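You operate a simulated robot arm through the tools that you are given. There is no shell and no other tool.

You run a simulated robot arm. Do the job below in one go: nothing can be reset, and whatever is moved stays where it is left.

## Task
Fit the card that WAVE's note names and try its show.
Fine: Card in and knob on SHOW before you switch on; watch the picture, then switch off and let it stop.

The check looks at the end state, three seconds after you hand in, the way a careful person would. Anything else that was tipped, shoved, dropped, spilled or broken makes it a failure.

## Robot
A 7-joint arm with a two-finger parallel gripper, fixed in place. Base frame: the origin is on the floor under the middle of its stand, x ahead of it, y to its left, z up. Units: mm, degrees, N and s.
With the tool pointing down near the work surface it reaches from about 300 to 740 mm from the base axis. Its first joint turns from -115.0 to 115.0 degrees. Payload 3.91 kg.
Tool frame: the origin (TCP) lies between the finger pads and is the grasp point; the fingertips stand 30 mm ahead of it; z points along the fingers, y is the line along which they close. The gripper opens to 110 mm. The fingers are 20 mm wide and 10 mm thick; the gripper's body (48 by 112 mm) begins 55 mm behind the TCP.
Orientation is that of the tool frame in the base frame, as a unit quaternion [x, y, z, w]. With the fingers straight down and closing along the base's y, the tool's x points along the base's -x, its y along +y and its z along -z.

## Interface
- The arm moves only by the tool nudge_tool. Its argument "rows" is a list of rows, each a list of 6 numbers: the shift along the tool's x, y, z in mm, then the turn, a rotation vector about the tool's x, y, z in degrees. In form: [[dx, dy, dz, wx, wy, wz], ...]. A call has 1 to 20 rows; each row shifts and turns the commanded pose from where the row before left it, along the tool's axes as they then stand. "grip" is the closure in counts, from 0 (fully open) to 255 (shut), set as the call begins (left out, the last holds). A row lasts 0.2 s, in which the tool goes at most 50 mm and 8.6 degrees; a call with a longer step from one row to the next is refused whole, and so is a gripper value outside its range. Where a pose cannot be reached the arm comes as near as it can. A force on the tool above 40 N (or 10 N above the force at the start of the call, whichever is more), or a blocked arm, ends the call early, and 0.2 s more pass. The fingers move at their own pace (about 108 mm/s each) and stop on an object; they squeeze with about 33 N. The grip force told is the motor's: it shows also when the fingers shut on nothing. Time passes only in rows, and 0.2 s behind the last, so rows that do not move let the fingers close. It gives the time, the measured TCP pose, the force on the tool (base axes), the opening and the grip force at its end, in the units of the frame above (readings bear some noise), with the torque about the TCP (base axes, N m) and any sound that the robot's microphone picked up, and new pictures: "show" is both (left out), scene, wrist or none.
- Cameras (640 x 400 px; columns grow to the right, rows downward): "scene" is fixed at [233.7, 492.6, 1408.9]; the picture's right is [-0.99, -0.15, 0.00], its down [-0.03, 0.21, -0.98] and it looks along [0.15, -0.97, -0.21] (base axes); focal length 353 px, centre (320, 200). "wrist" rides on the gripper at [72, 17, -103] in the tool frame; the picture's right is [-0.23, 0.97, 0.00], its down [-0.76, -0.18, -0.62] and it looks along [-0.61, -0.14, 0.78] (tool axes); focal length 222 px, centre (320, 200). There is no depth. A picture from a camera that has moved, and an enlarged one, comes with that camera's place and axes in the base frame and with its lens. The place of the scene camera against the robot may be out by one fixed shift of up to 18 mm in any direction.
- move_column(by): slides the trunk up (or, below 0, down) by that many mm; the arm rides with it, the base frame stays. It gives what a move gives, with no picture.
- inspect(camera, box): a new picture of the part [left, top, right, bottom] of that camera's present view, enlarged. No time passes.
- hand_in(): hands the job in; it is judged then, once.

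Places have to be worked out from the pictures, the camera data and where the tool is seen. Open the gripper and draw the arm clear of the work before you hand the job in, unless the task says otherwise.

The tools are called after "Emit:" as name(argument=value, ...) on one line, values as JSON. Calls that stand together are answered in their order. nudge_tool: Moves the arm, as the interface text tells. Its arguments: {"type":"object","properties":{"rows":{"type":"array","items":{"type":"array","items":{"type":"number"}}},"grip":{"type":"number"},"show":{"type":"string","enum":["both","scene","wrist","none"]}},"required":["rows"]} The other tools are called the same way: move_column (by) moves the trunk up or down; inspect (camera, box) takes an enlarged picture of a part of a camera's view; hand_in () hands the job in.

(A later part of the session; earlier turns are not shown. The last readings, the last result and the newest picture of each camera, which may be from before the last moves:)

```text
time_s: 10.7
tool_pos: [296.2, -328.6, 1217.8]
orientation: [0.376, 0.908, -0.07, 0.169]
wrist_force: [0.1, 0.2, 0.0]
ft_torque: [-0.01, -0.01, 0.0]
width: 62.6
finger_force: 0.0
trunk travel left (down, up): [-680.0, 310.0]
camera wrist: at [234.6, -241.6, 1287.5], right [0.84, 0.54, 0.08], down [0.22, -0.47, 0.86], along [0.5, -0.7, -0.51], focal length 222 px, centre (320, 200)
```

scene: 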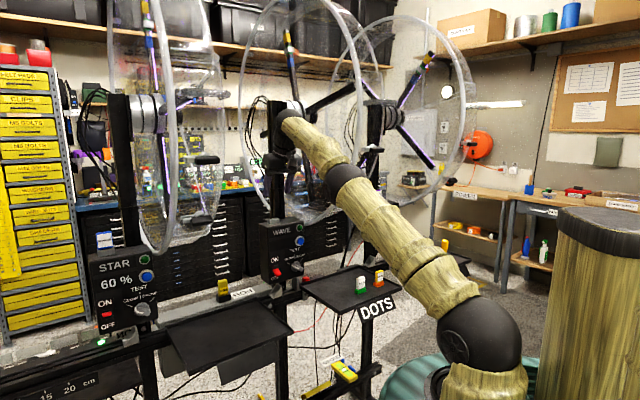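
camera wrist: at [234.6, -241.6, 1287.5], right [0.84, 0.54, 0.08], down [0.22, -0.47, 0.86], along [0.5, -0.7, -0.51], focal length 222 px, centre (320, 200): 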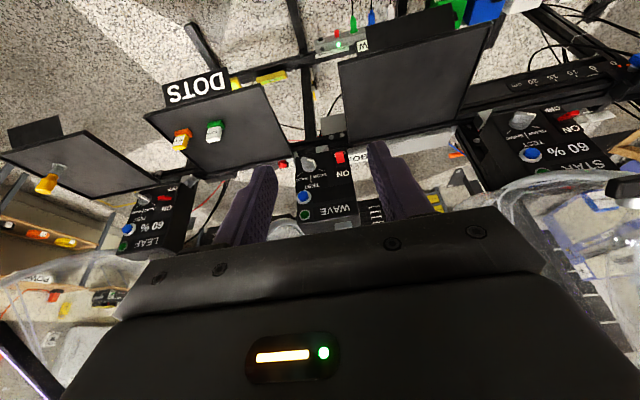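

Drawing back worked exactly as commanded. I'll lower the trunk 150 mm for a more frontal look at the panel.

Emit:
move_column(by=-150)

Emit:
inspect(camera="wrist", box=[280, 150, 380, 250])

Emit:
inspect(camera="wrist", box=[120, 90, 280, 190])

Emit:
inspect(camera="scene", box=[0, 0, 640, 400])

```text
time_s: 12.4
tool_pos: [297.4, -329.5, 1065.9]
orientation: [0.376, 0.909, -0.069, 0.169]
wrist_force: [-0.1, 0.1, -0.2]
ft_torque: [-0.03, -0.05, -0.01]
width: 62.6
finger_force: 0.0
trunk travel left (down, up): [-530.0, 460.0]
```

```text
4.00 times, centred on (330, 200) of wrist
camera zoom: at [235.5, -242.4, 1137.3], right [0.84, 0.54, 0.08], down [0.22, -0.47, 0.85], along [0.5, -0.7, -0.51], focal length 888 px, centre (280, 200)
```

zoom: 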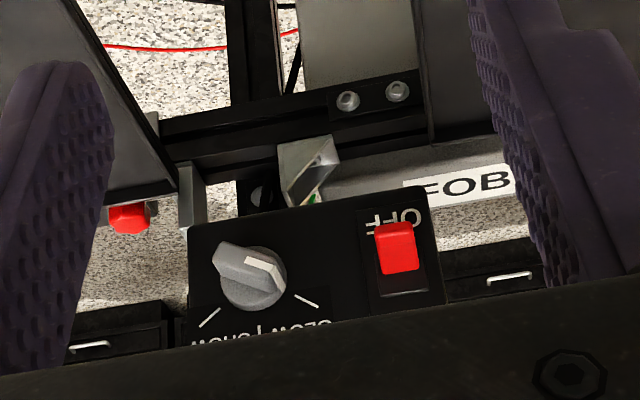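

```text
4.00 times, centred on (200, 140) of wrist
camera zoom: at [235.5, -242.4, 1137.3], right [0.84, 0.54, 0.08], down [0.22, -0.47, 0.85], along [0.5, -0.7, -0.51], focal length 888 px, centre (800, 440)
```

zoom: 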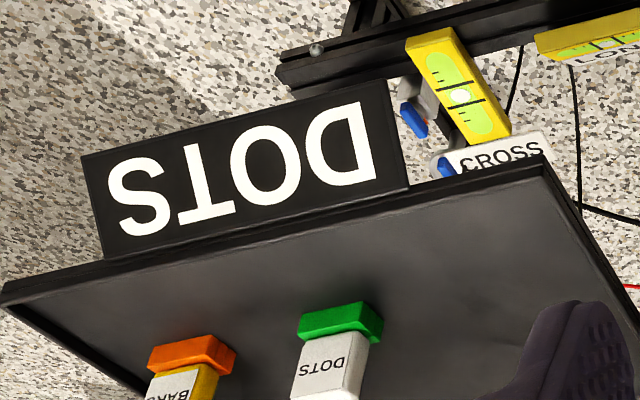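

```text
1.00 times, centred on (320, 200) of scene (not enlarged: the box is as wide or as high as the picture)
camera zoom: at [233.7, 492.6, 1408.9], right [-0.99, -0.15, 0.0], down [-0.03, 0.21, -0.98], along [0.15, -0.97, -0.21], focal length 353 px, centre (320, 200)
```

zoom: 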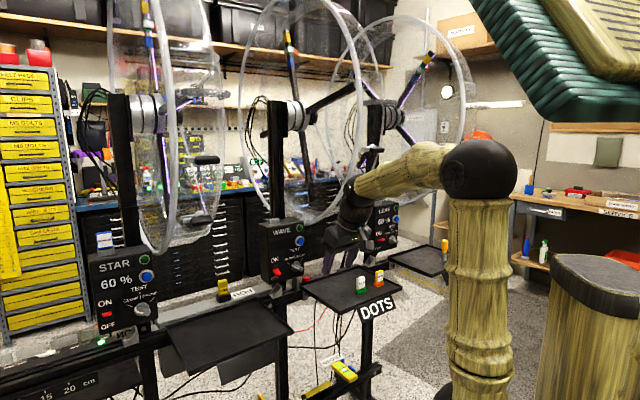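

The knob's white pointer line points toward GLOW (world left/up); the marks put the knob axis at about 96 mm right of the box's beam origin (L = -96) and z around 925, GLOW at about -51° and SHOW at +54° from vertical. Let me zoom in tightly on knob and lever.

Emit:
inspect(camera="wrist", box=[303, 198, 343, 238])

Emit:
inspect(camera="wrist", box=[340, 195, 380, 235])

```text
10.00 times, centred on (323, 218) of wrist
camera zoom: at [235.5, -242.4, 1137.3], right [0.84, 0.54, 0.08], down [0.22, -0.47, 0.85], along [0.5, -0.7, -0.51], focal length 2221 px, centre (290, 20)
```

zoom: 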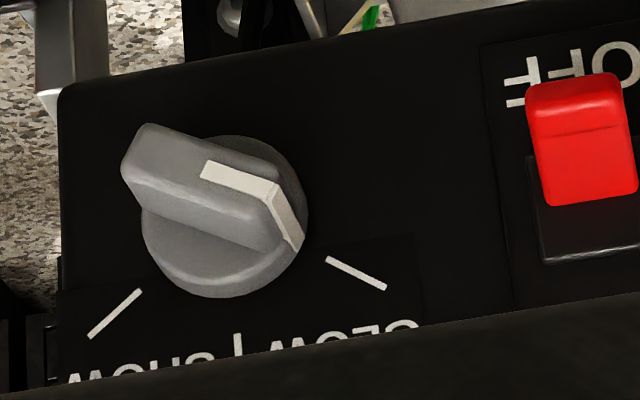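

```text
10.00 times, centred on (360, 215) of wrist
camera zoom: at [235.5, -242.4, 1137.3], right [0.84, 0.54, 0.08], down [0.22, -0.47, 0.85], along [0.5, -0.7, -0.51], focal length 2221 px, centre (-80, 50)
```

zoom: 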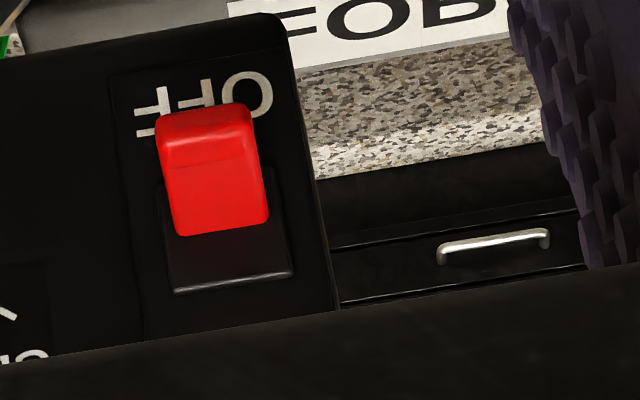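

The zoom confirms the knob bar points to GLOW; lever is down at OFF. I'll now tip the tool to horizontal facing the panel while moving to a stand-off about 120 mm in front of the knob.

Emit:
nudge_tool(rows=[[-12.4, -7.3, 17.2, 0, -6.9, 0], [-10.2, -7.3, 18.5, 0, -6.9, 0], [-7.9, -7.3, 19.6, 0, -6.9, 0], [-5.5, -7.3, 20.4, 0, -6.9, 0], [-3.0, -7.3, 20.9, 0, -6.9, 0], [-0.5, -7.3, 21.2, 0, -6.9, 0], [2.1, -7.3, 21.1, 0, -6.9, 0], [4.6, -7.3, 20.7, 0, -6.9, 0], [7.0, -7.3, 20.0, 0, -6.9, 0], [9.4, -7.3, 19.0, 0, -6.9, 0]], show="both")

```text
time_s: 14.7
tool_pos: [368.7, -485.8, 951.7]
orientation: [0.277, 0.677, -0.249, 0.635]
wrist_force: [-0.6, 0.1, -0.3]
ft_torque: [-0.01, 0.01, 0.01]
width: 62.6
finger_force: 0.1
out of reach, approached as far as the arm can: row 4, 5
trunk travel left (down, up): [-530.0, 460.0]
camera wrist: at [303.8, -397.0, 886.6], right [0.68, 0.69, 0.24], down [-0.54, 0.26, 0.8], along [0.49, -0.68, 0.55], focal length 222 px, centre (320, 200)
```

scene: 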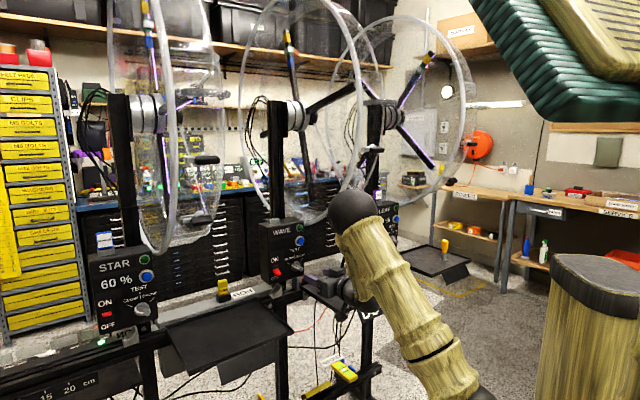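
wrist: 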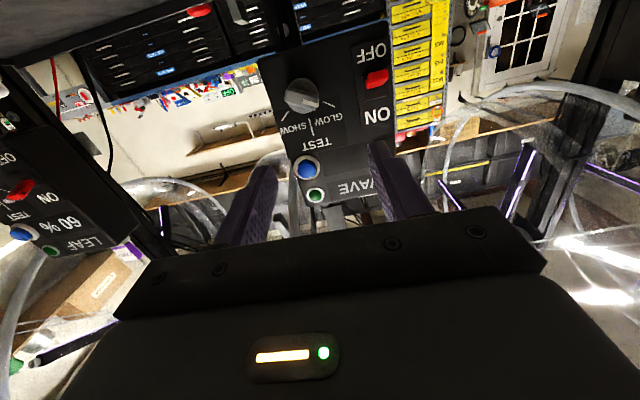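

The tool is now nearly horizontal (tilt about 86°) at L = -83, O = 604, z = 952, with the panel fully in view. Zooming in on the knob, lever and surroundings.

Emit:
inspect(camera="wrist", box=[255, 30, 415, 210])

Emit:
inspect(camera="wrist", box=[275, 70, 335, 130])

Emit:
inspect(camera="wrist", box=[0, 0, 320, 100])

```text
2.22 times, centred on (335, 120) of wrist
camera zoom: at [303.8, -397.0, 886.6], right [0.68, 0.69, 0.24], down [-0.54, 0.26, 0.8], along [0.49, -0.68, 0.55], focal length 494 px, centre (287, 378)
```

zoom: 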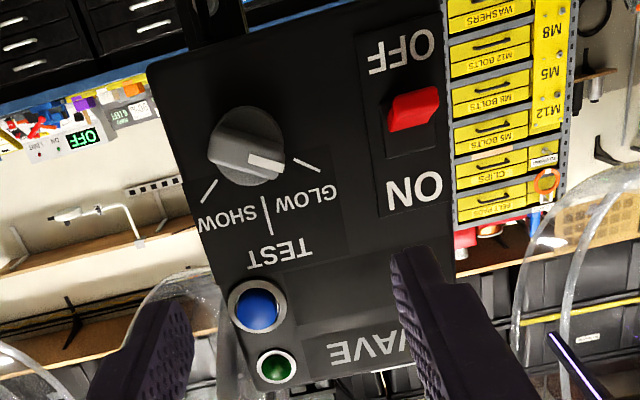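

```text
6.67 times, centred on (305, 100) of wrist
camera zoom: at [303.8, -397.0, 886.6], right [0.68, 0.69, 0.24], down [-0.54, 0.26, 0.8], along [0.49, -0.68, 0.55], focal length 1481 px, centre (420, 867)
```

zoom: 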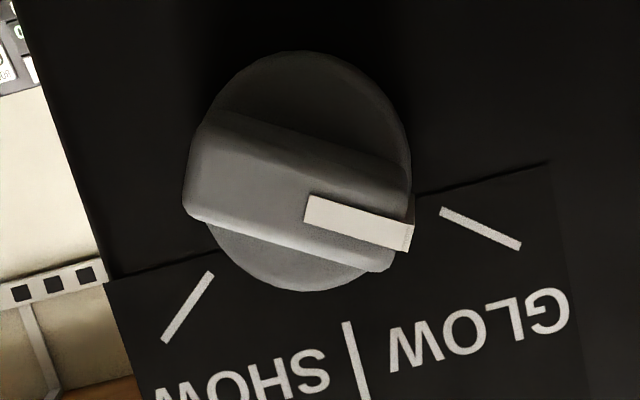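

```text
2.00 times, centred on (160, 50) of wrist
camera zoom: at [303.8, -397.0, 886.6], right [0.68, 0.69, 0.24], down [-0.54, 0.26, 0.8], along [0.49, -0.68, 0.55], focal length 444 px, centre (640, 500)
```

zoom: 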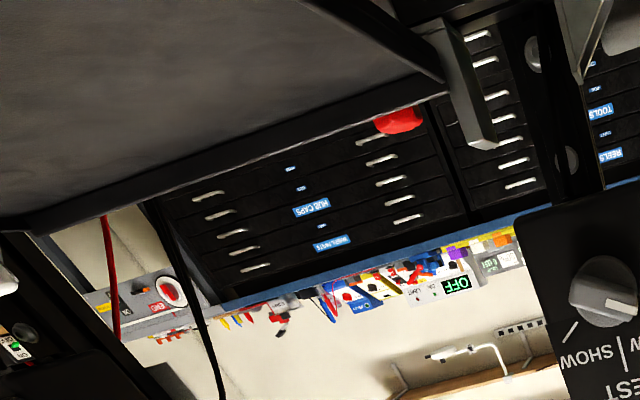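

The knob axis works out at L = -94, z = 922, with the bar about 60° left of vertical and marks symmetric at ±53°. I'll square the tool to the panel, center on the knob axis and roll about -61° so that the fingers straddle the bar.

Emit:
nudge_tool(rows=[[0, 0, 0, 1.3, -4.0, 0], [29.7, -11.2, 0, 0, 0, 0], [0, 0, 0, 0, 0, -7.6], [0, 0, 0, 0, 0, -7.6], [0, 0, 0, 0, 0, -7.6], [0, 0, 0, 0, 0, -7.6], [0, 0, 0, 0, 0, -7.6], [0, 0, 0, 0, 0, -7.6], [0, 0, 0, 0, 0, -7.6], [0, 0, 0, 0, 0, -7.6], [0, 0, 0, 0, 0, 0]], show="both")

```text
time_s: 17.1
tool_pos: [330.6, -508.2, 978.5]
orientation: [-0.093, 0.706, -0.556, 0.429]
wrist_force: [0.7, 0.4, 0.3]
ft_torque: [-0.01, -0.04, -0.01]
width: 62.6
finger_force: 0.0
out of reach, approached as far as the arm can: row 6, 7, 8, 9, 10
trunk travel left (down, up): [-530.0, 460.0]
camera wrist: at [218.7, -472.6, 928.8], right [0.48, 0.49, -0.73], down [-0.03, 0.84, 0.55], along [0.88, -0.23, 0.42], focal length 222 px, centre (320, 200)
```

scene: 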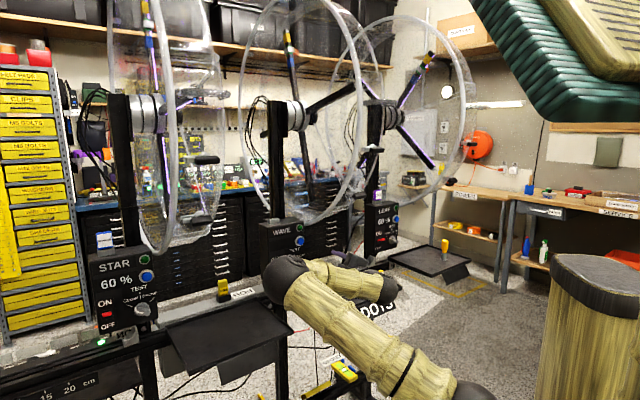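
wrist: 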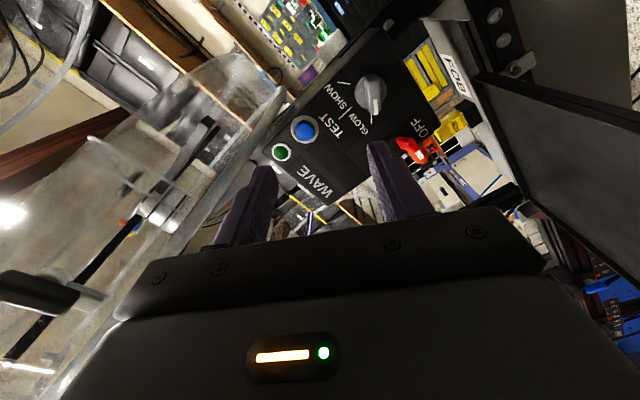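

The roll ran into a reach limit at this short distance: orientation is right but the elbow swung out to the side and the position drifted. I'll undo the roll here first, then go farther out (better geometry) before rolling again.

Emit:
nudge_tool(rows=[[0, 0, 0, 0, 0, 7.6], [0, 0, 0, 0, 0, 7.6], [0, 0, 0, 0, 0, 7.6], [0, 0, 0, 0, 0, 7.6], [0, 0, 0, 0, 0, 7.6], [0, 0, 0, 0, 0, 7.6], [0, 0, 0, 0, 0, 7.6], [0, 0, 0, 0, 0, 7.6]], show="scene")

```text
time_s: 18.9
tool_pos: [329.9, -508.2, 978.2]
orientation: [0.277, 0.652, -0.266, 0.655]
wrist_force: [-0.3, -0.3, -0.3]
ft_torque: [0.01, 0.0, -0.04]
width: 62.7
finger_force: 0.0
trunk travel left (down, up): [-530.0, 460.0]
```

scene: 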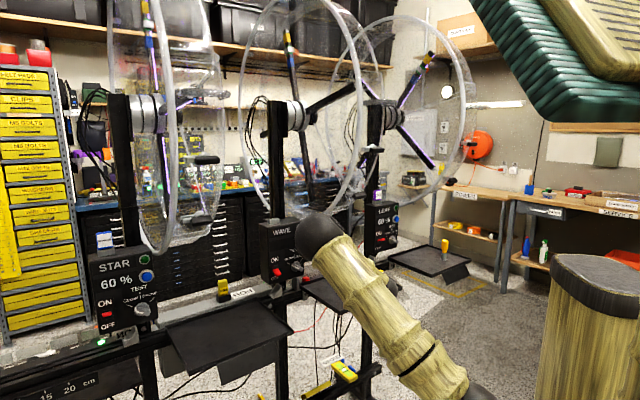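

Back to roll 0. Now I move outward and down to a stand-off just short of the knob (target L = -94, O = 675, z = 922).

Emit:
nudge_tool(rows=[[9.4, 5.4, 14, 0, 0, 0], [9.4, 5.4, 14, 0, 0, 0], [9.4, 5.4, 14, 0, 0, 0], [9.4, 5.4, 14, 0, 0, 0], [9.4, 5.4, 14, 0, 0, 0], [9.4, 5.4, 12, 0, 0, 0]], show="both")

```text
time_s: 20.2
tool_pos: [412.0, -544.1, 921.8]
orientation: [0.276, 0.652, -0.266, 0.655]
wrist_force: [-0.3, 0.1, -0.4]
ft_torque: [0.01, 0.02, -0.03]
width: 62.6
finger_force: 0.0
trunk travel left (down, up): [-530.0, 460.0]
camera wrist: at [351.8, -456.7, 850.1], right [0.69, 0.68, 0.24], down [-0.57, 0.31, 0.76], along [0.45, -0.66, 0.6], focal length 222 px, centre (320, 200)
```

scene: 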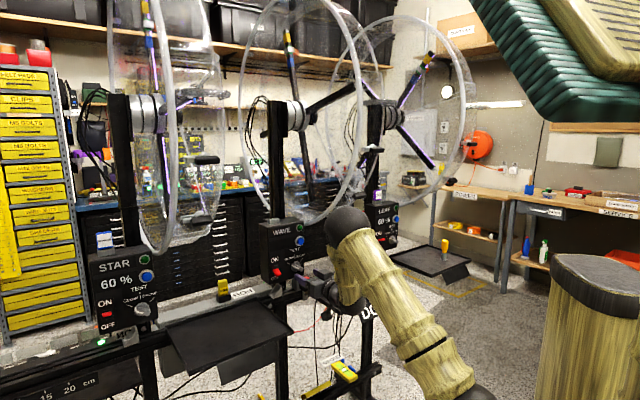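
wrist: 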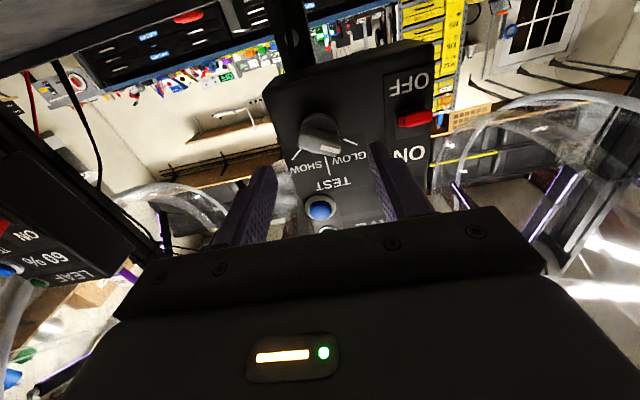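

Now at the knob axis (L = -93, O = 676, z = 922). I try the roll in part to see whether the reach allows it here.

Emit:
nudge_tool(rows=[[0, 0, 0, 0, 0, -7.6], [0, 0, 0, 0, 0, -7.6], [0, 0, 0, 0, 0, -7.6], [0, 0, 0, 0, 0, -7.6], [0, 0, 0, 0, 0, -7.6]], show="scene")

```text
time_s: 21.4
tool_pos: [396.6, -554.6, 940.4]
orientation: [0.047, 0.709, -0.46, 0.532]
wrist_force: [0.4, -0.7, -0.3]
ft_torque: [0.01, 0.01, 0.02]
width: 62.8
finger_force: 0.0
out of reach, approached as far as the arm can: row 4, 5
trunk travel left (down, up): [-530.0, 460.0]
```

scene: 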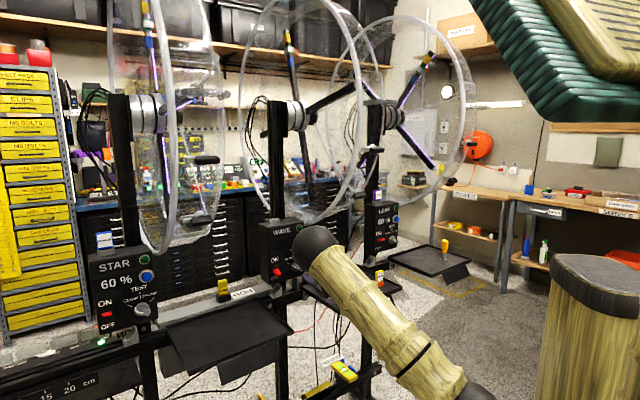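

Negative roll is limited to about -25° here (the elbow swivels beyond that), so I'll use the opposite grip instead: roll to +120°, which straddles the bar equally and puts the camera above. First back to roll 0 with re-centering.

Emit:
nudge_tool(rows=[[0, 0, 0, 0, 0, 7.6], [0, 0, 0, 0, 0, 7.6], [0, 0, 0, 0, 0, 7.6], [0, 0, 0, 0, 0, 7.6], [0, 0, 0, 0, 0, 7.6], [0, 0, 0, 0, 0, 7.6], [0, 0, 0, 0, 0, 7.6], [0, 0, 0, 0, 0, 7.6]], show="scene")

```text
time_s: 23.2
tool_pos: [396.2, -554.5, 939.8]
orientation: [0.401, 0.583, -0.13, 0.694]
wrist_force: [-0.8, 0.0, 0.1]
ft_torque: [0.03, -0.02, 0.02]
width: 62.5
finger_force: 0.0
trunk travel left (down, up): [-530.0, 460.0]
```

scene: 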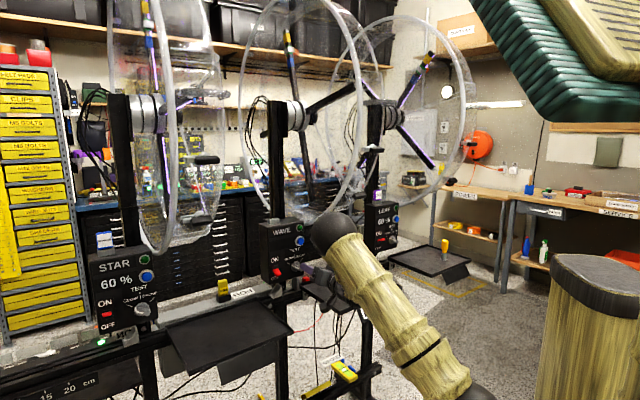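

Roll is now about +23°. Continuing to +120° in the free direction.

Emit:
nudge_tool(rows=[[0, 0, 0, 0, 0, 7.5], [0, 0, 0, 0, 0, 7.5], [0, 0, 0, 0, 0, 7.5], [0, 0, 0, 0, 0, 7.5], [0, 0, 0, 0, 0, 7.5], [0, 0, 0, 0, 0, 7.5], [0, 0, 0, 0, 0, 7.5], [0, 0, 0, 0, 0, 7.5], [0, 0, 0, 0, 0, 7.5], [0, 0, 0, 0, 0, 7.5], [0, 0, 0, 0, 0, 7.5], [0, 0, 0, 0, 0, 7.5], [0, 0, 0, 0, 0, 7.5]], show="both")

```text
time_s: 26.1
tool_pos: [396.2, -553.0, 938.7]
orientation: [0.703, 0.083, 0.436, 0.556]
wrist_force: [1.2, -0.6, 0.6]
ft_torque: [0.01, -0.01, -0.04]
width: 62.5
finger_force: 0.1
trunk travel left (down, up): [-530.0, 460.0]
camera wrist: at [361.0, -443.2, 991.9], right [-0.5, -0.49, 0.71], down [-0.84, 0.05, -0.55], along [0.24, -0.87, -0.44], focal length 222 px, centre (320, 200)
```

scene: 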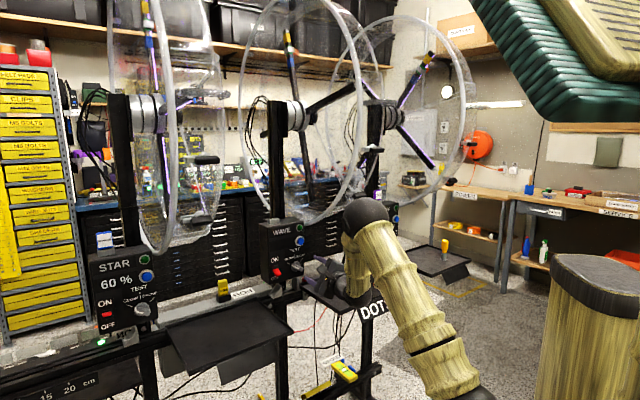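
wrist: 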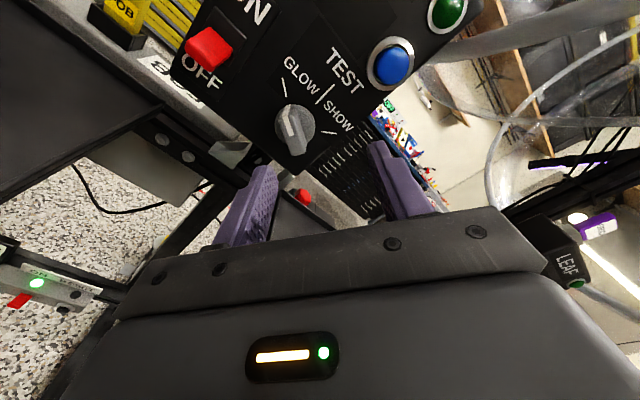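

Roll +121° reached cleanly, perpendicular to the bar. Zooming in to check the knob's place from this new viewpoint.

Emit:
inspect(camera="wrist", box=[255, 70, 355, 170])

Emit:
inspect(camera="wrist", box=[170, 0, 270, 100])

```text
4.00 times, centred on (305, 120) of wrist
camera zoom: at [361.0, -443.2, 991.9], right [-0.5, -0.49, 0.71], down [-0.84, 0.05, -0.55], along [0.24, -0.87, -0.44], focal length 888 px, centre (380, 520)
```

zoom: 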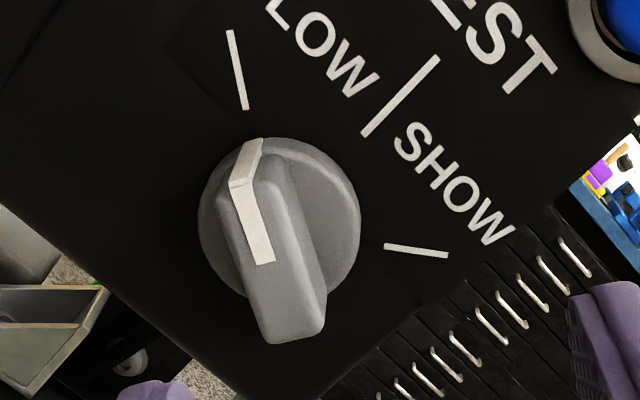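

```text
4.00 times, centred on (220, 50) of wrist
camera zoom: at [361.0, -443.2, 991.9], right [-0.5, -0.49, 0.71], down [-0.84, 0.05, -0.55], along [0.24, -0.87, -0.44], focal length 888 px, centre (720, 800)
```

zoom: 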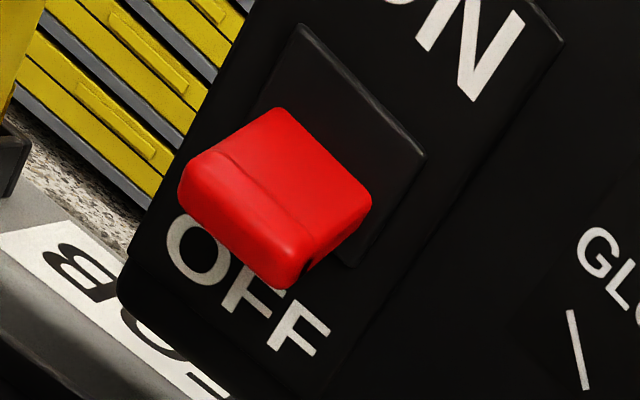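

Consistent knob geometry: axis L = -94.3, z = 921.7, bar front at O ≈ 748, panel at O ≈ 768. I center laterally and advance to just short of the knob, then check.

Emit:
nudge_tool(rows=[[5.9, -23.3, 0, 0, 0, 0], [0, 0, 17, 0, 0, 0], [0, 0, 17, 0, 0, 0]], show="wrist")

Emit:
inspect(camera="wrist", box=[200, 70, 440, 240])

```text
time_s: 26.9
tool_pos: [432.4, -566.5, 921.7]
orientation: [0.703, 0.084, 0.436, 0.556]
wrist_force: [-0.1, 0.0, 0.6]
ft_torque: [-0.01, -0.01, -0.03]
width: 62.6
finger_force: 0.2
trunk travel left (down, up): [-530.0, 460.0]
camera wrist: at [396.7, -455.3, 974.5], right [-0.49, -0.49, 0.72], down [-0.84, 0.05, -0.54], along [0.23, -0.87, -0.44], focal length 222 px, centre (320, 200)
```

wrist: 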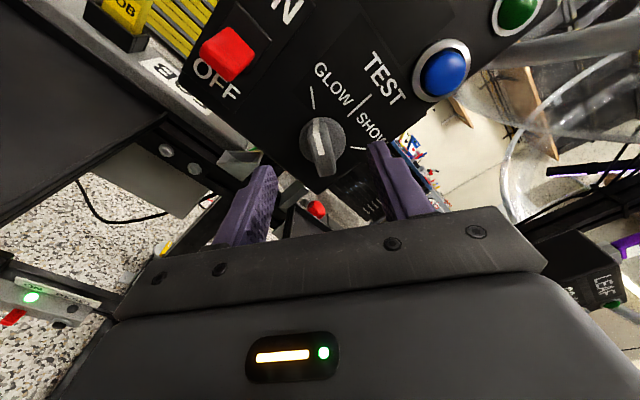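

```text
2.35 times, centred on (320, 155) of wrist
camera zoom: at [396.7, -455.3, 974.5], right [-0.49, -0.49, 0.72], down [-0.84, 0.05, -0.54], along [0.23, -0.87, -0.44], focal length 523 px, centre (320, 306)
```

zoom: 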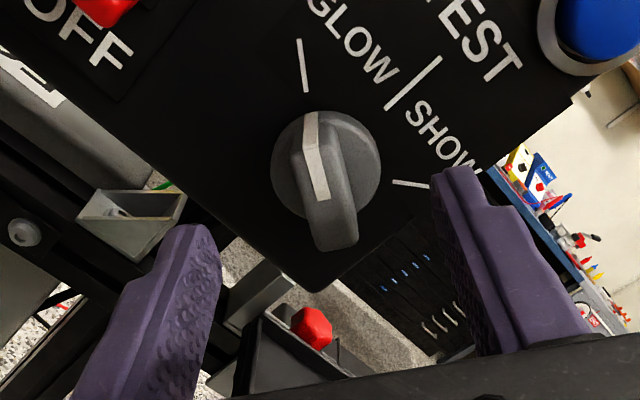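

The knob is centered between the fingers. Advancing 23 mm so the tips straddle the bar.

Emit:
nudge_tool(rows=[[0, 0, 12, 0, 0, 0], [0, 0, 10.5, 0, 0, 0]], show="wrist")

Emit:
inspect(camera="wrist", box=[200, 70, 440, 240])

```text
time_s: 27.4
tool_pos: [448.3, -582.6, 923.3]
orientation: [0.703, 0.083, 0.435, 0.556]
wrist_force: [0.7, 0.0, 0.1]
ft_torque: [0.0, 0.03, -0.04]
width: 62.6
finger_force: 0.1
trunk travel left (down, up): [-530.0, 460.0]
camera wrist: at [412.6, -471.1, 974.8], right [-0.49, -0.49, 0.72], down [-0.84, 0.05, -0.55], along [0.23, -0.87, -0.44], focal length 222 px, centre (320, 200)
```

wrist: 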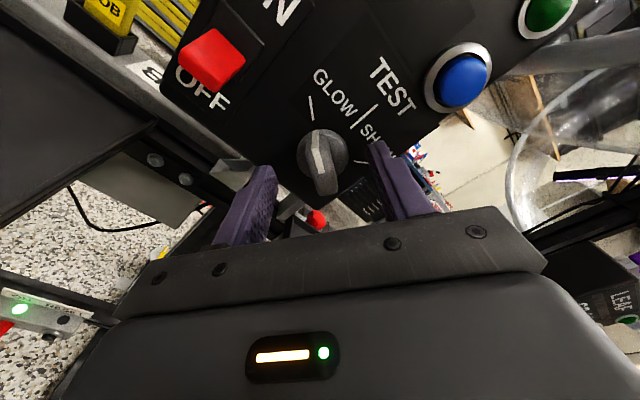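

```text
2.35 times, centred on (320, 155) of wrist
camera zoom: at [412.6, -471.1, 974.8], right [-0.49, -0.49, 0.72], down [-0.84, 0.05, -0.55], along [0.23, -0.87, -0.44], focal length 523 px, centre (320, 306)
```

zoom: 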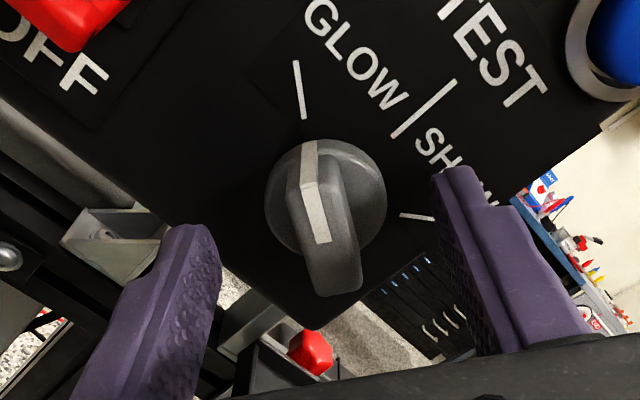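

Tips are alongside the bar at O = 759 with no contact force. Closing on the knob bar.

Emit:
nudge_tool(rows=[[0, 0, 0, 0, 0, 0], [0, 0, 0, 0, 0, 0], [0, 0, 0, 0, 0, 0]], grip=255, show="wrist")

Emit:
inspect(camera="wrist", box=[240, 80, 400, 240])

```text
time_s: 28.2
tool_pos: [446.4, -583.5, 924.7]
orientation: [0.702, 0.084, 0.436, 0.557]
wrist_force: [2.6, -7.7, 9.5]
ft_torque: [0.32, 0.35, -0.5]
width: 14.0
finger_force: 45.1
trunk travel left (down, up): [-530.0, 460.0]
camera wrist: at [411.8, -471.7, 976.1], right [-0.5, -0.49, 0.72], down [-0.84, 0.05, -0.55], along [0.23, -0.87, -0.43], focal length 222 px, centre (320, 200)
```

wrist: 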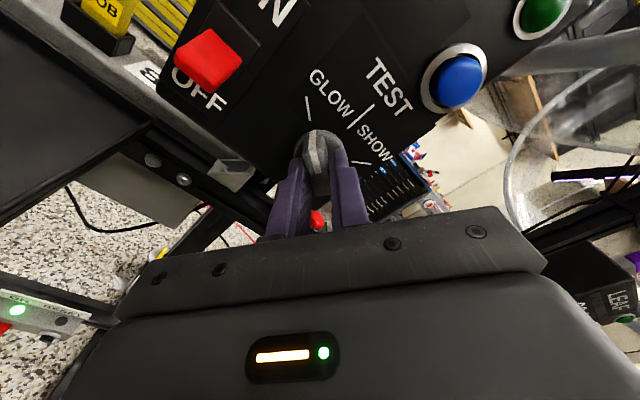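

```text
2.50 times, centred on (320, 160) of wrist
camera zoom: at [411.8, -471.7, 976.1], right [-0.5, -0.49, 0.72], down [-0.84, 0.05, -0.55], along [0.23, -0.87, -0.43], focal length 555 px, centre (320, 300)
```

zoom: 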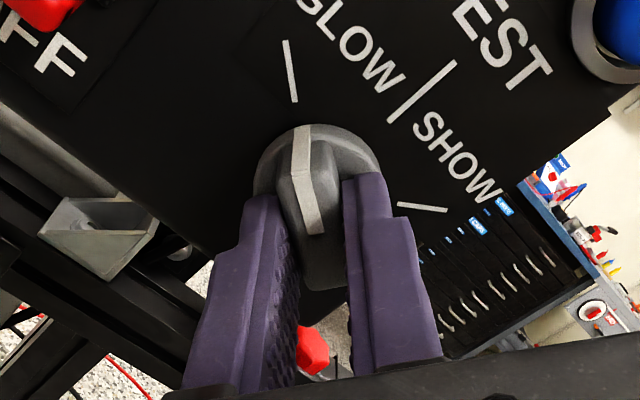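

The bar is gripped (14 mm) with a small pull of about 10 N along the closing axis, so I shift 2.4 mm that way and start turning clockwise toward SHOW in small steps.

Emit:
nudge_tool(rows=[[0, 2.4, 0, 0, 0, 0], [0, 0, 0, 0, 0, 5], [0, 0, 0, 0, 0, 5], [0, 0, 0, 0, 0, 5]], show="wrist")

Emit:
inspect(camera="wrist", box=[240, 60, 400, 220])

```text
time_s: 29.2
tool_pos: [448.0, -582.8, 923.2]
orientation: [0.708, -0.009, 0.504, 0.494]
wrist_force: [-3.7, 2.1, -2.4]
ft_torque: [-0.69, -0.65, 0.84]
width: 14.0
finger_force: 45.0
trunk travel left (down, up): [-530.0, 460.0]
camera wrist: at [401.1, -482.7, 988.4], right [-0.61, -0.61, 0.51], down [-0.72, 0.16, -0.67], along [0.33, -0.78, -0.54], focal length 222 px, centre (320, 200)
```

wrist: 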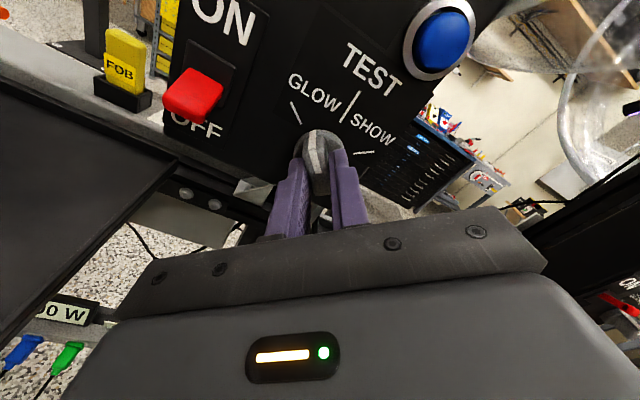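

```text
2.50 times, centred on (320, 140) of wrist
camera zoom: at [401.1, -482.7, 988.4], right [-0.61, -0.61, 0.51], down [-0.72, 0.16, -0.67], along [0.33, -0.78, -0.54], focal length 555 px, centre (320, 350)
```

zoom: 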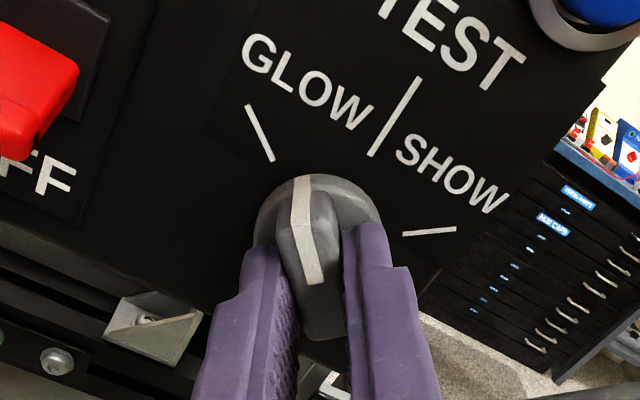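

The knob turns with the grip (about 15° so far) with little force. Continuing.

Emit:
nudge_tool(rows=[[0, 0, 0, 0, 0, 6], [0, 0, 0, 0, 0, 6], [0, 0, 0, 0, 0, 6], [0, 0, 0, 0, 0, 6], [0, 0, 0, 0, 0, 6], [0, 0, 0, 0, 0, 6]], show="wrist")

Emit:
inspect(camera="wrist", box=[240, 60, 400, 220])

```text
time_s: 30.6
tool_pos: [448.5, -582.7, 923.0]
orientation: [0.671, -0.228, 0.632, 0.314]
wrist_force: [-5.3, 16.0, -12.6]
ft_torque: [-0.29, -0.23, 0.44]
width: 13.9
finger_force: 45.0
trunk travel left (down, up): [-530.0, 460.0]
camera wrist: at [370.0, -513.8, 998.1], right [-0.71, -0.7, -0.09], down [-0.39, 0.5, -0.78], along [0.59, -0.51, -0.62], focal length 222 px, centre (320, 200)
```

wrist: 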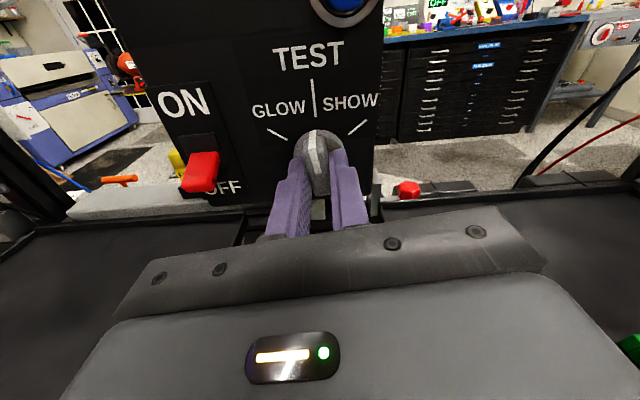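

```text
2.50 times, centred on (320, 140) of wrist
camera zoom: at [370.0, -513.8, 998.1], right [-0.71, -0.7, -0.09], down [-0.39, 0.5, -0.78], along [0.59, -0.51, -0.62], focal length 555 px, centre (320, 350)
```

zoom: 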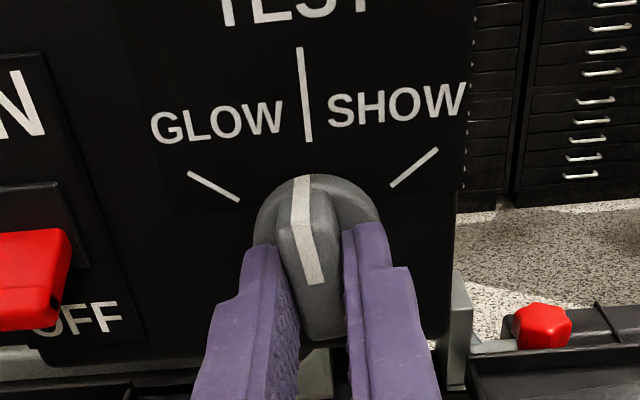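

Pointer is now near vertical; the force (about 20 N) shows I am slightly off the knob axis, so I shift a couple of mm to relieve it and continue.

Emit:
nudge_tool(rows=[[-2.5, -1.5, -2, 0, 0, 0], [0, 0, 0, 0, 0, 6.5], [0, 0, 0, 0, 0, 6.5], [0, 0, 0, 0, 0, 6.5], [0, 0, 0, 0, 0, 6.5], [0, 0, 0, 0, 0, 6.5]], show="wrist")

Emit:
inspect(camera="wrist", box=[240, 60, 400, 220])

```text
time_s: 32.0
tool_pos: [447.4, -581.4, 922.4]
orientation: [0.58, -0.403, 0.697, 0.125]
wrist_force: [14.5, -10.5, 9.3]
ft_torque: [-0.16, -0.13, 0.22]
width: 13.6
finger_force: 45.3
trunk travel left (down, up): [-530.0, 460.0]
camera wrist: at [343.0, -540.0, 982.1], right [-0.56, -0.56, -0.61], down [-0.1, 0.78, -0.62], along [0.82, -0.28, -0.49], focal length 222 px, centre (320, 200)
```

wrist: 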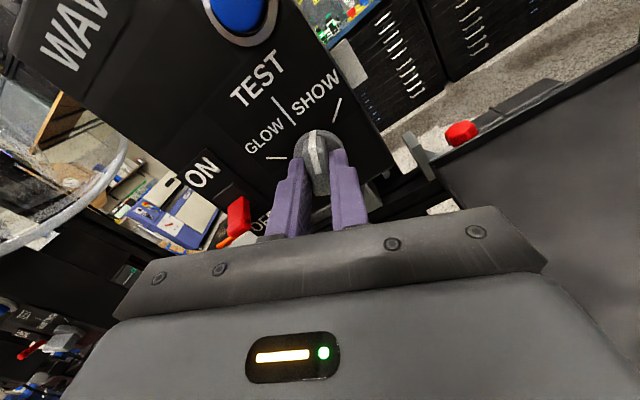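

```text
2.50 times, centred on (320, 140) of wrist
camera zoom: at [343.0, -540.0, 982.1], right [-0.56, -0.56, -0.61], down [-0.1, 0.78, -0.62], along [0.82, -0.28, -0.49], focal length 555 px, centre (320, 350)
```

zoom: 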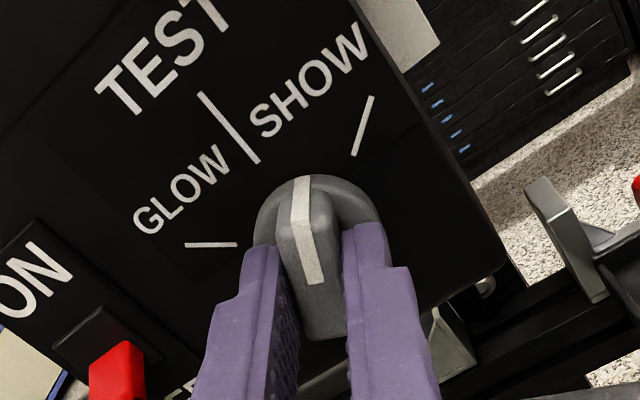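

Pointer is now about +25°. Continue about 28° more toward the SHOW mark, with slight relief outward.

Emit:
nudge_tool(rows=[[0, 0, 1.5, 0, 0, 0], [0, 0, 0, 0, 0, 7], [0, 0, 0, 0, 0, 7], [0, 0, 0, 0, 0, 7], [0, 0, 0, 0, 0, 7]], show="wrist")

Emit:
inspect(camera="wrist", box=[240, 60, 400, 220])

```text
time_s: 33.2
tool_pos: [449.0, -581.3, 923.4]
orientation: [0.465, -0.533, 0.706, -0.047]
wrist_force: [13.7, -1.8, 19.3]
ft_torque: [-0.11, -0.03, 0.39]
width: 14.0
finger_force: 45.2
trunk travel left (down, up): [-530.0, 460.0]
camera wrist: at [327.8, -555.3, 954.4], right [-0.29, -0.29, -0.91], down [0.07, 0.94, -0.32], along [0.96, -0.15, -0.25], focal length 222 px, centre (320, 200)
```

wrist: 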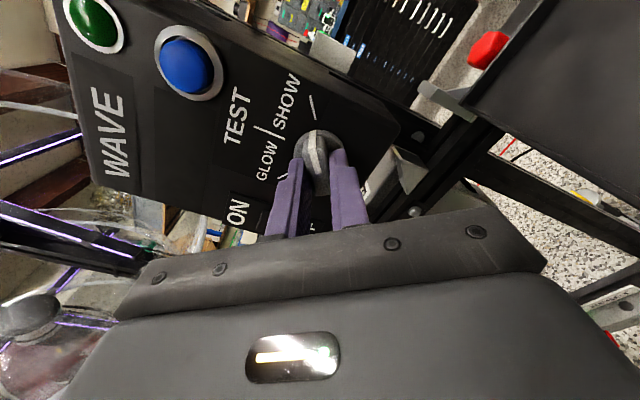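

```text
2.50 times, centred on (320, 140) of wrist
camera zoom: at [327.8, -555.3, 954.4], right [-0.29, -0.29, -0.91], down [0.07, 0.94, -0.32], along [0.96, -0.15, -0.25], focal length 555 px, centre (320, 350)
```

zoom: 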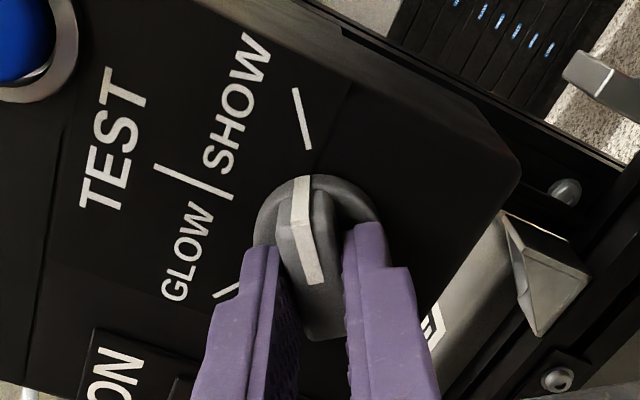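

The pointer now lines up with the SHOW mark (about +53°). I release the knob by opening the fingers, then look.

Emit:
nudge_tool(rows=[[0, 0, 0, 0, 0, 0], [0, 0, 0, 0, 0, 0], [0, 0, -15, 0, 0, 0], [0, 0, -20, 0, 0, 0]], grip=110, show="wrist")

Emit:
inspect(camera="wrist", box=[240, 60, 400, 220])

```text
time_s: 34.2
tool_pos: [423.9, -558.1, 923.5]
orientation: [0.465, -0.533, 0.705, -0.046]
wrist_force: [0.2, 0.2, 0.1]
ft_torque: [-0.01, 0.01, 0.02]
width: 62.7
finger_force: 0.2
trunk travel left (down, up): [-530.0, 460.0]
camera wrist: at [302.5, -531.2, 953.5], right [-0.29, -0.29, -0.91], down [0.07, 0.95, -0.32], along [0.95, -0.15, -0.26], focal length 222 px, centre (320, 200)
```

wrist: 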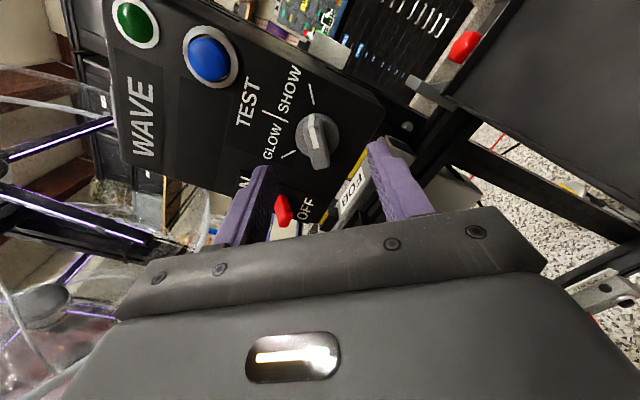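

```text
2.50 times, centred on (320, 140) of wrist
camera zoom: at [302.5, -531.2, 953.5], right [-0.29, -0.29, -0.91], down [0.07, 0.95, -0.32], along [0.95, -0.15, -0.26], focal length 555 px, centre (320, 350)
```

zoom: 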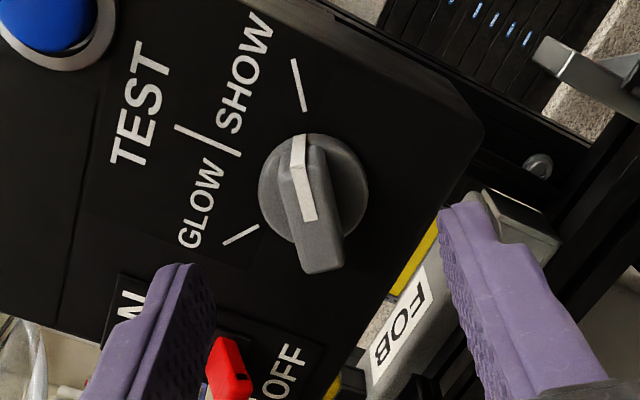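

Released; the pointer looks near the SHOW mark, but I want an exact check of its angle.

Emit:
inspect(camera="wrist", box=[290, 80, 350, 140])

Emit:
inspect(camera="wrist", box=[285, 70, 345, 180])

```text
6.67 times, centred on (320, 110) of wrist
camera zoom: at [302.5, -531.2, 953.5], right [-0.29, -0.29, -0.91], down [0.07, 0.95, -0.32], along [0.95, -0.15, -0.26], focal length 1481 px, centre (320, 800)
```

zoom: 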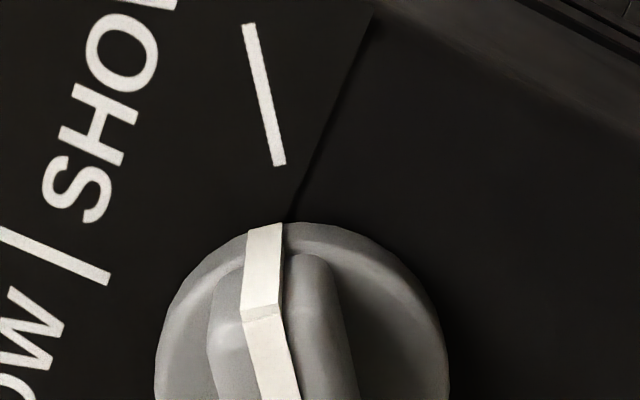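

```text
3.64 times, centred on (315, 125) of wrist
camera zoom: at [302.5, -531.2, 953.5], right [-0.29, -0.29, -0.91], down [0.07, 0.95, -0.32], along [0.95, -0.15, -0.26], focal length 808 px, centre (338, 473)
```

zoom: 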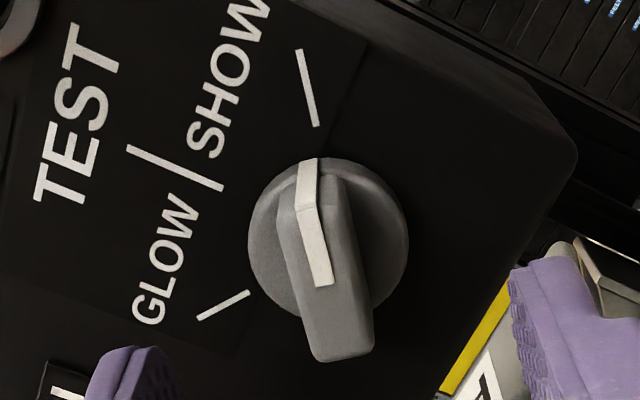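

Comparing pointer-to-mark directions from the skirt centre: at GLOW it pointed exactly at its mark, while now it is about 6-7° short of the SHOW mark. I regrip and turn it about 7° more.

Emit:
nudge_tool(rows=[[0.3, -1.6, 0, 0, 0, 0], [0, 0, 18, 0, 0, 0], [0, 0, 16, 0, 0, 0]], show="none")

Emit:
nudge_tool(rows=[[0, 0, 0, 0, 0, 0], [0, 0, 0, 0, 0, 0], [0, 0, 0, 0, 0, 0]], grip=255, show="none")

Emit:
nudge_tool(rows=[[0, 0, 0, 0, 0, 3.5], [0, 0, 0, 0, 0, 3.5], [0, 0, 0, 0, 0, 0]], show="wrist")

```text
time_s: 35.0
tool_pos: [447.2, -581.4, 922.4]
orientation: [0.465, -0.534, 0.704, -0.046]
wrist_force: [0.4, 0.5, 0.0]
ft_torque: [0.02, -0.02, 0.0]
width: 62.5
finger_force: 0.1
trunk travel left (down, up): [-530.0, 460.0]
```

```text
time_s: 35.9
tool_pos: [447.8, -580.5, 923.6]
orientation: [0.465, -0.532, 0.706, -0.046]
wrist_force: [3.6, -1.4, 3.3]
ft_torque: [0.05, 0.07, 0.54]
width: 13.7
finger_force: 44.7
trunk travel left (down, up): [-530.0, 460.0]
```

```text
time_s: 36.6
tool_pos: [448.7, -580.8, 924.9]
orientation: [0.432, -0.56, 0.701, -0.089]
wrist_force: [4.9, 1.1, 6.9]
ft_torque: [0.02, 0.03, 0.69]
width: 14.0
finger_force: 44.7
trunk travel left (down, up): [-530.0, 460.0]
camera wrist: at [325.0, -556.7, 946.3], right [-0.21, -0.21, -0.96], down [0.09, 0.97, -0.23], along [0.97, -0.13, -0.18], focal length 222 px, centre (320, 200)
```

wrist: 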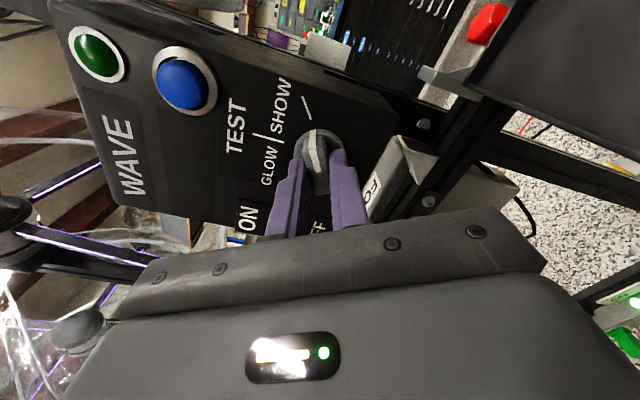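

Turned about 7° more with light forces. Releasing and backing off to check the pointer.

Emit:
nudge_tool(rows=[[0, 0, 0, 0, 0, 0], [0, 0, 0, 0, 0, 0], [0, 0, -15, 0, 0, 0], [0, 0, -20, 0, 0, 0], [0, 0, -20, 0, 0, 0]], grip=110, show="wrist")

Emit:
inspect(camera="wrist", box=[280, 70, 360, 170])

Emit:
inspect(camera="scene", box=[230, 180, 400, 300])

```text
time_s: 37.9
tool_pos: [408.8, -540.9, 923.9]
orientation: [0.432, -0.562, 0.7, -0.089]
wrist_force: [-0.1, 0.8, 0.3]
ft_torque: [0.02, -0.02, -0.02]
width: 62.7
finger_force: 0.0
trunk travel left (down, up): [-530.0, 460.0]
camera wrist: at [285.4, -518.0, 946.3], right [-0.21, -0.21, -0.96], down [0.09, 0.97, -0.23], along [0.97, -0.13, -0.19], focal length 222 px, centre (320, 200)
```

wrist: 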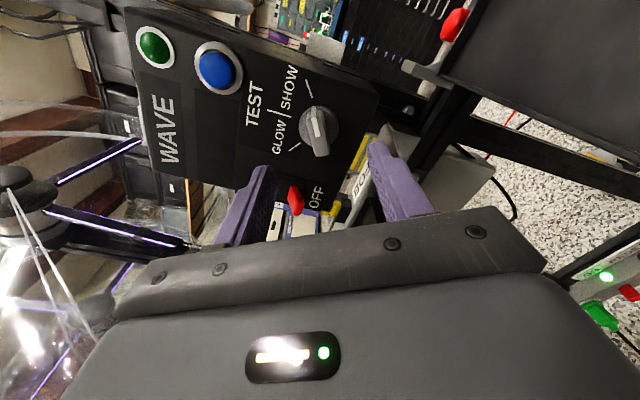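

```text
4.00 times, centred on (320, 120) of wrist
camera zoom: at [285.4, -518.0, 946.3], right [-0.21, -0.21, -0.96], down [0.09, 0.97, -0.23], along [0.97, -0.13, -0.19], focal length 888 px, centre (320, 520)
```

zoom: 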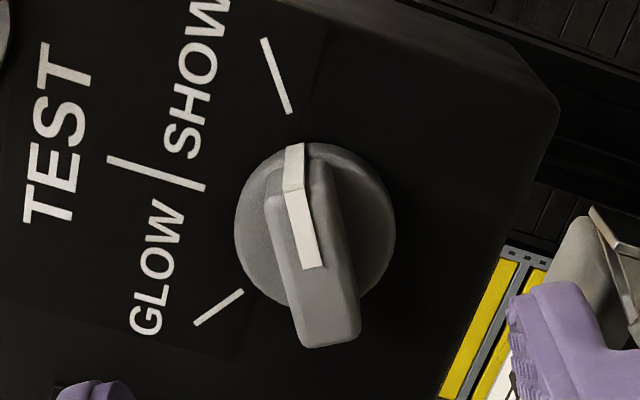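

```text
3.33 times, centred on (315, 240) of scene
camera zoom: at [233.7, 492.6, 1408.9], right [-0.99, -0.15, 0.0], down [-0.03, 0.21, -0.98], along [0.15, -0.97, -0.21], focal length 1177 px, centre (337, 67)
```

zoom: 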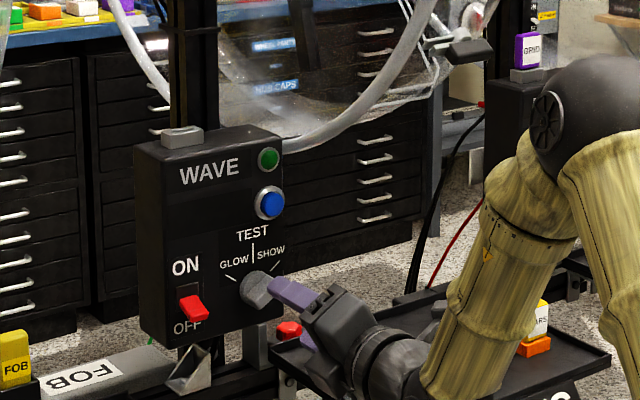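

The pointer now lines up with the SHOW mark exactly as it did with GLOW before. Next the card: I back away from the panel and unroll the wrist in the free direction.

Emit:
nudge_tool(rows=[[0, 0, -30, 0, 0, 0], [0, 0, -30, 0, 0, 0], [0, 0, 0, 0, 0, -8], [0, 0, 0, 0, 0, -8], [0, 0, 0, 0, 0, -8], [0, 0, 0, 0, 0, -8], [0, 0, 0, 0, 0, -8], [0, 0, 0, 0, 0, -8], [0, 0, 0, 0, 0, -8], [0, 0, 0, 0, 0, -8], [0, 0, 0, 0, 0, -8], [0, 0, 0, 0, 0, -8], [0, 0, 0, 0, 0, -8], [0, 0, 0, 0, 0, -8], [0, 0, 0, 0, 0, -8], [0, 0, 0, 0, 0, -8], [0, 0, 0, 0, 0, -8], [0, 0, 0, 0, 0, -8]], show="scene")

```text
time_s: 41.6
tool_pos: [367.2, -499.6, 924.1]
orientation: [0.693, 0.144, 0.387, 0.591]
wrist_force: [-0.3, 0.2, -0.3]
ft_torque: [0.01, 0.01, 0.01]
width: 62.6
finger_force: 0.0
trunk travel left (down, up): [-530.0, 460.0]
```

scene: 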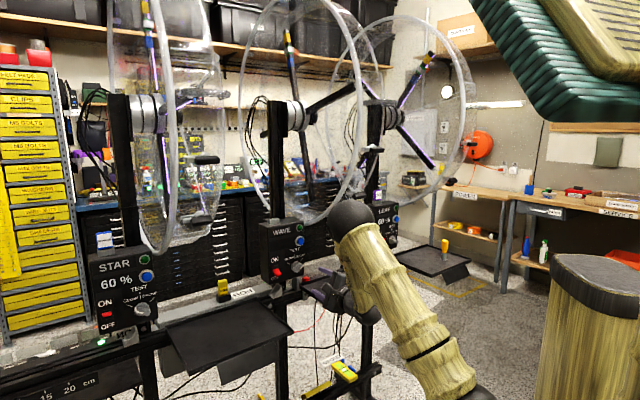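

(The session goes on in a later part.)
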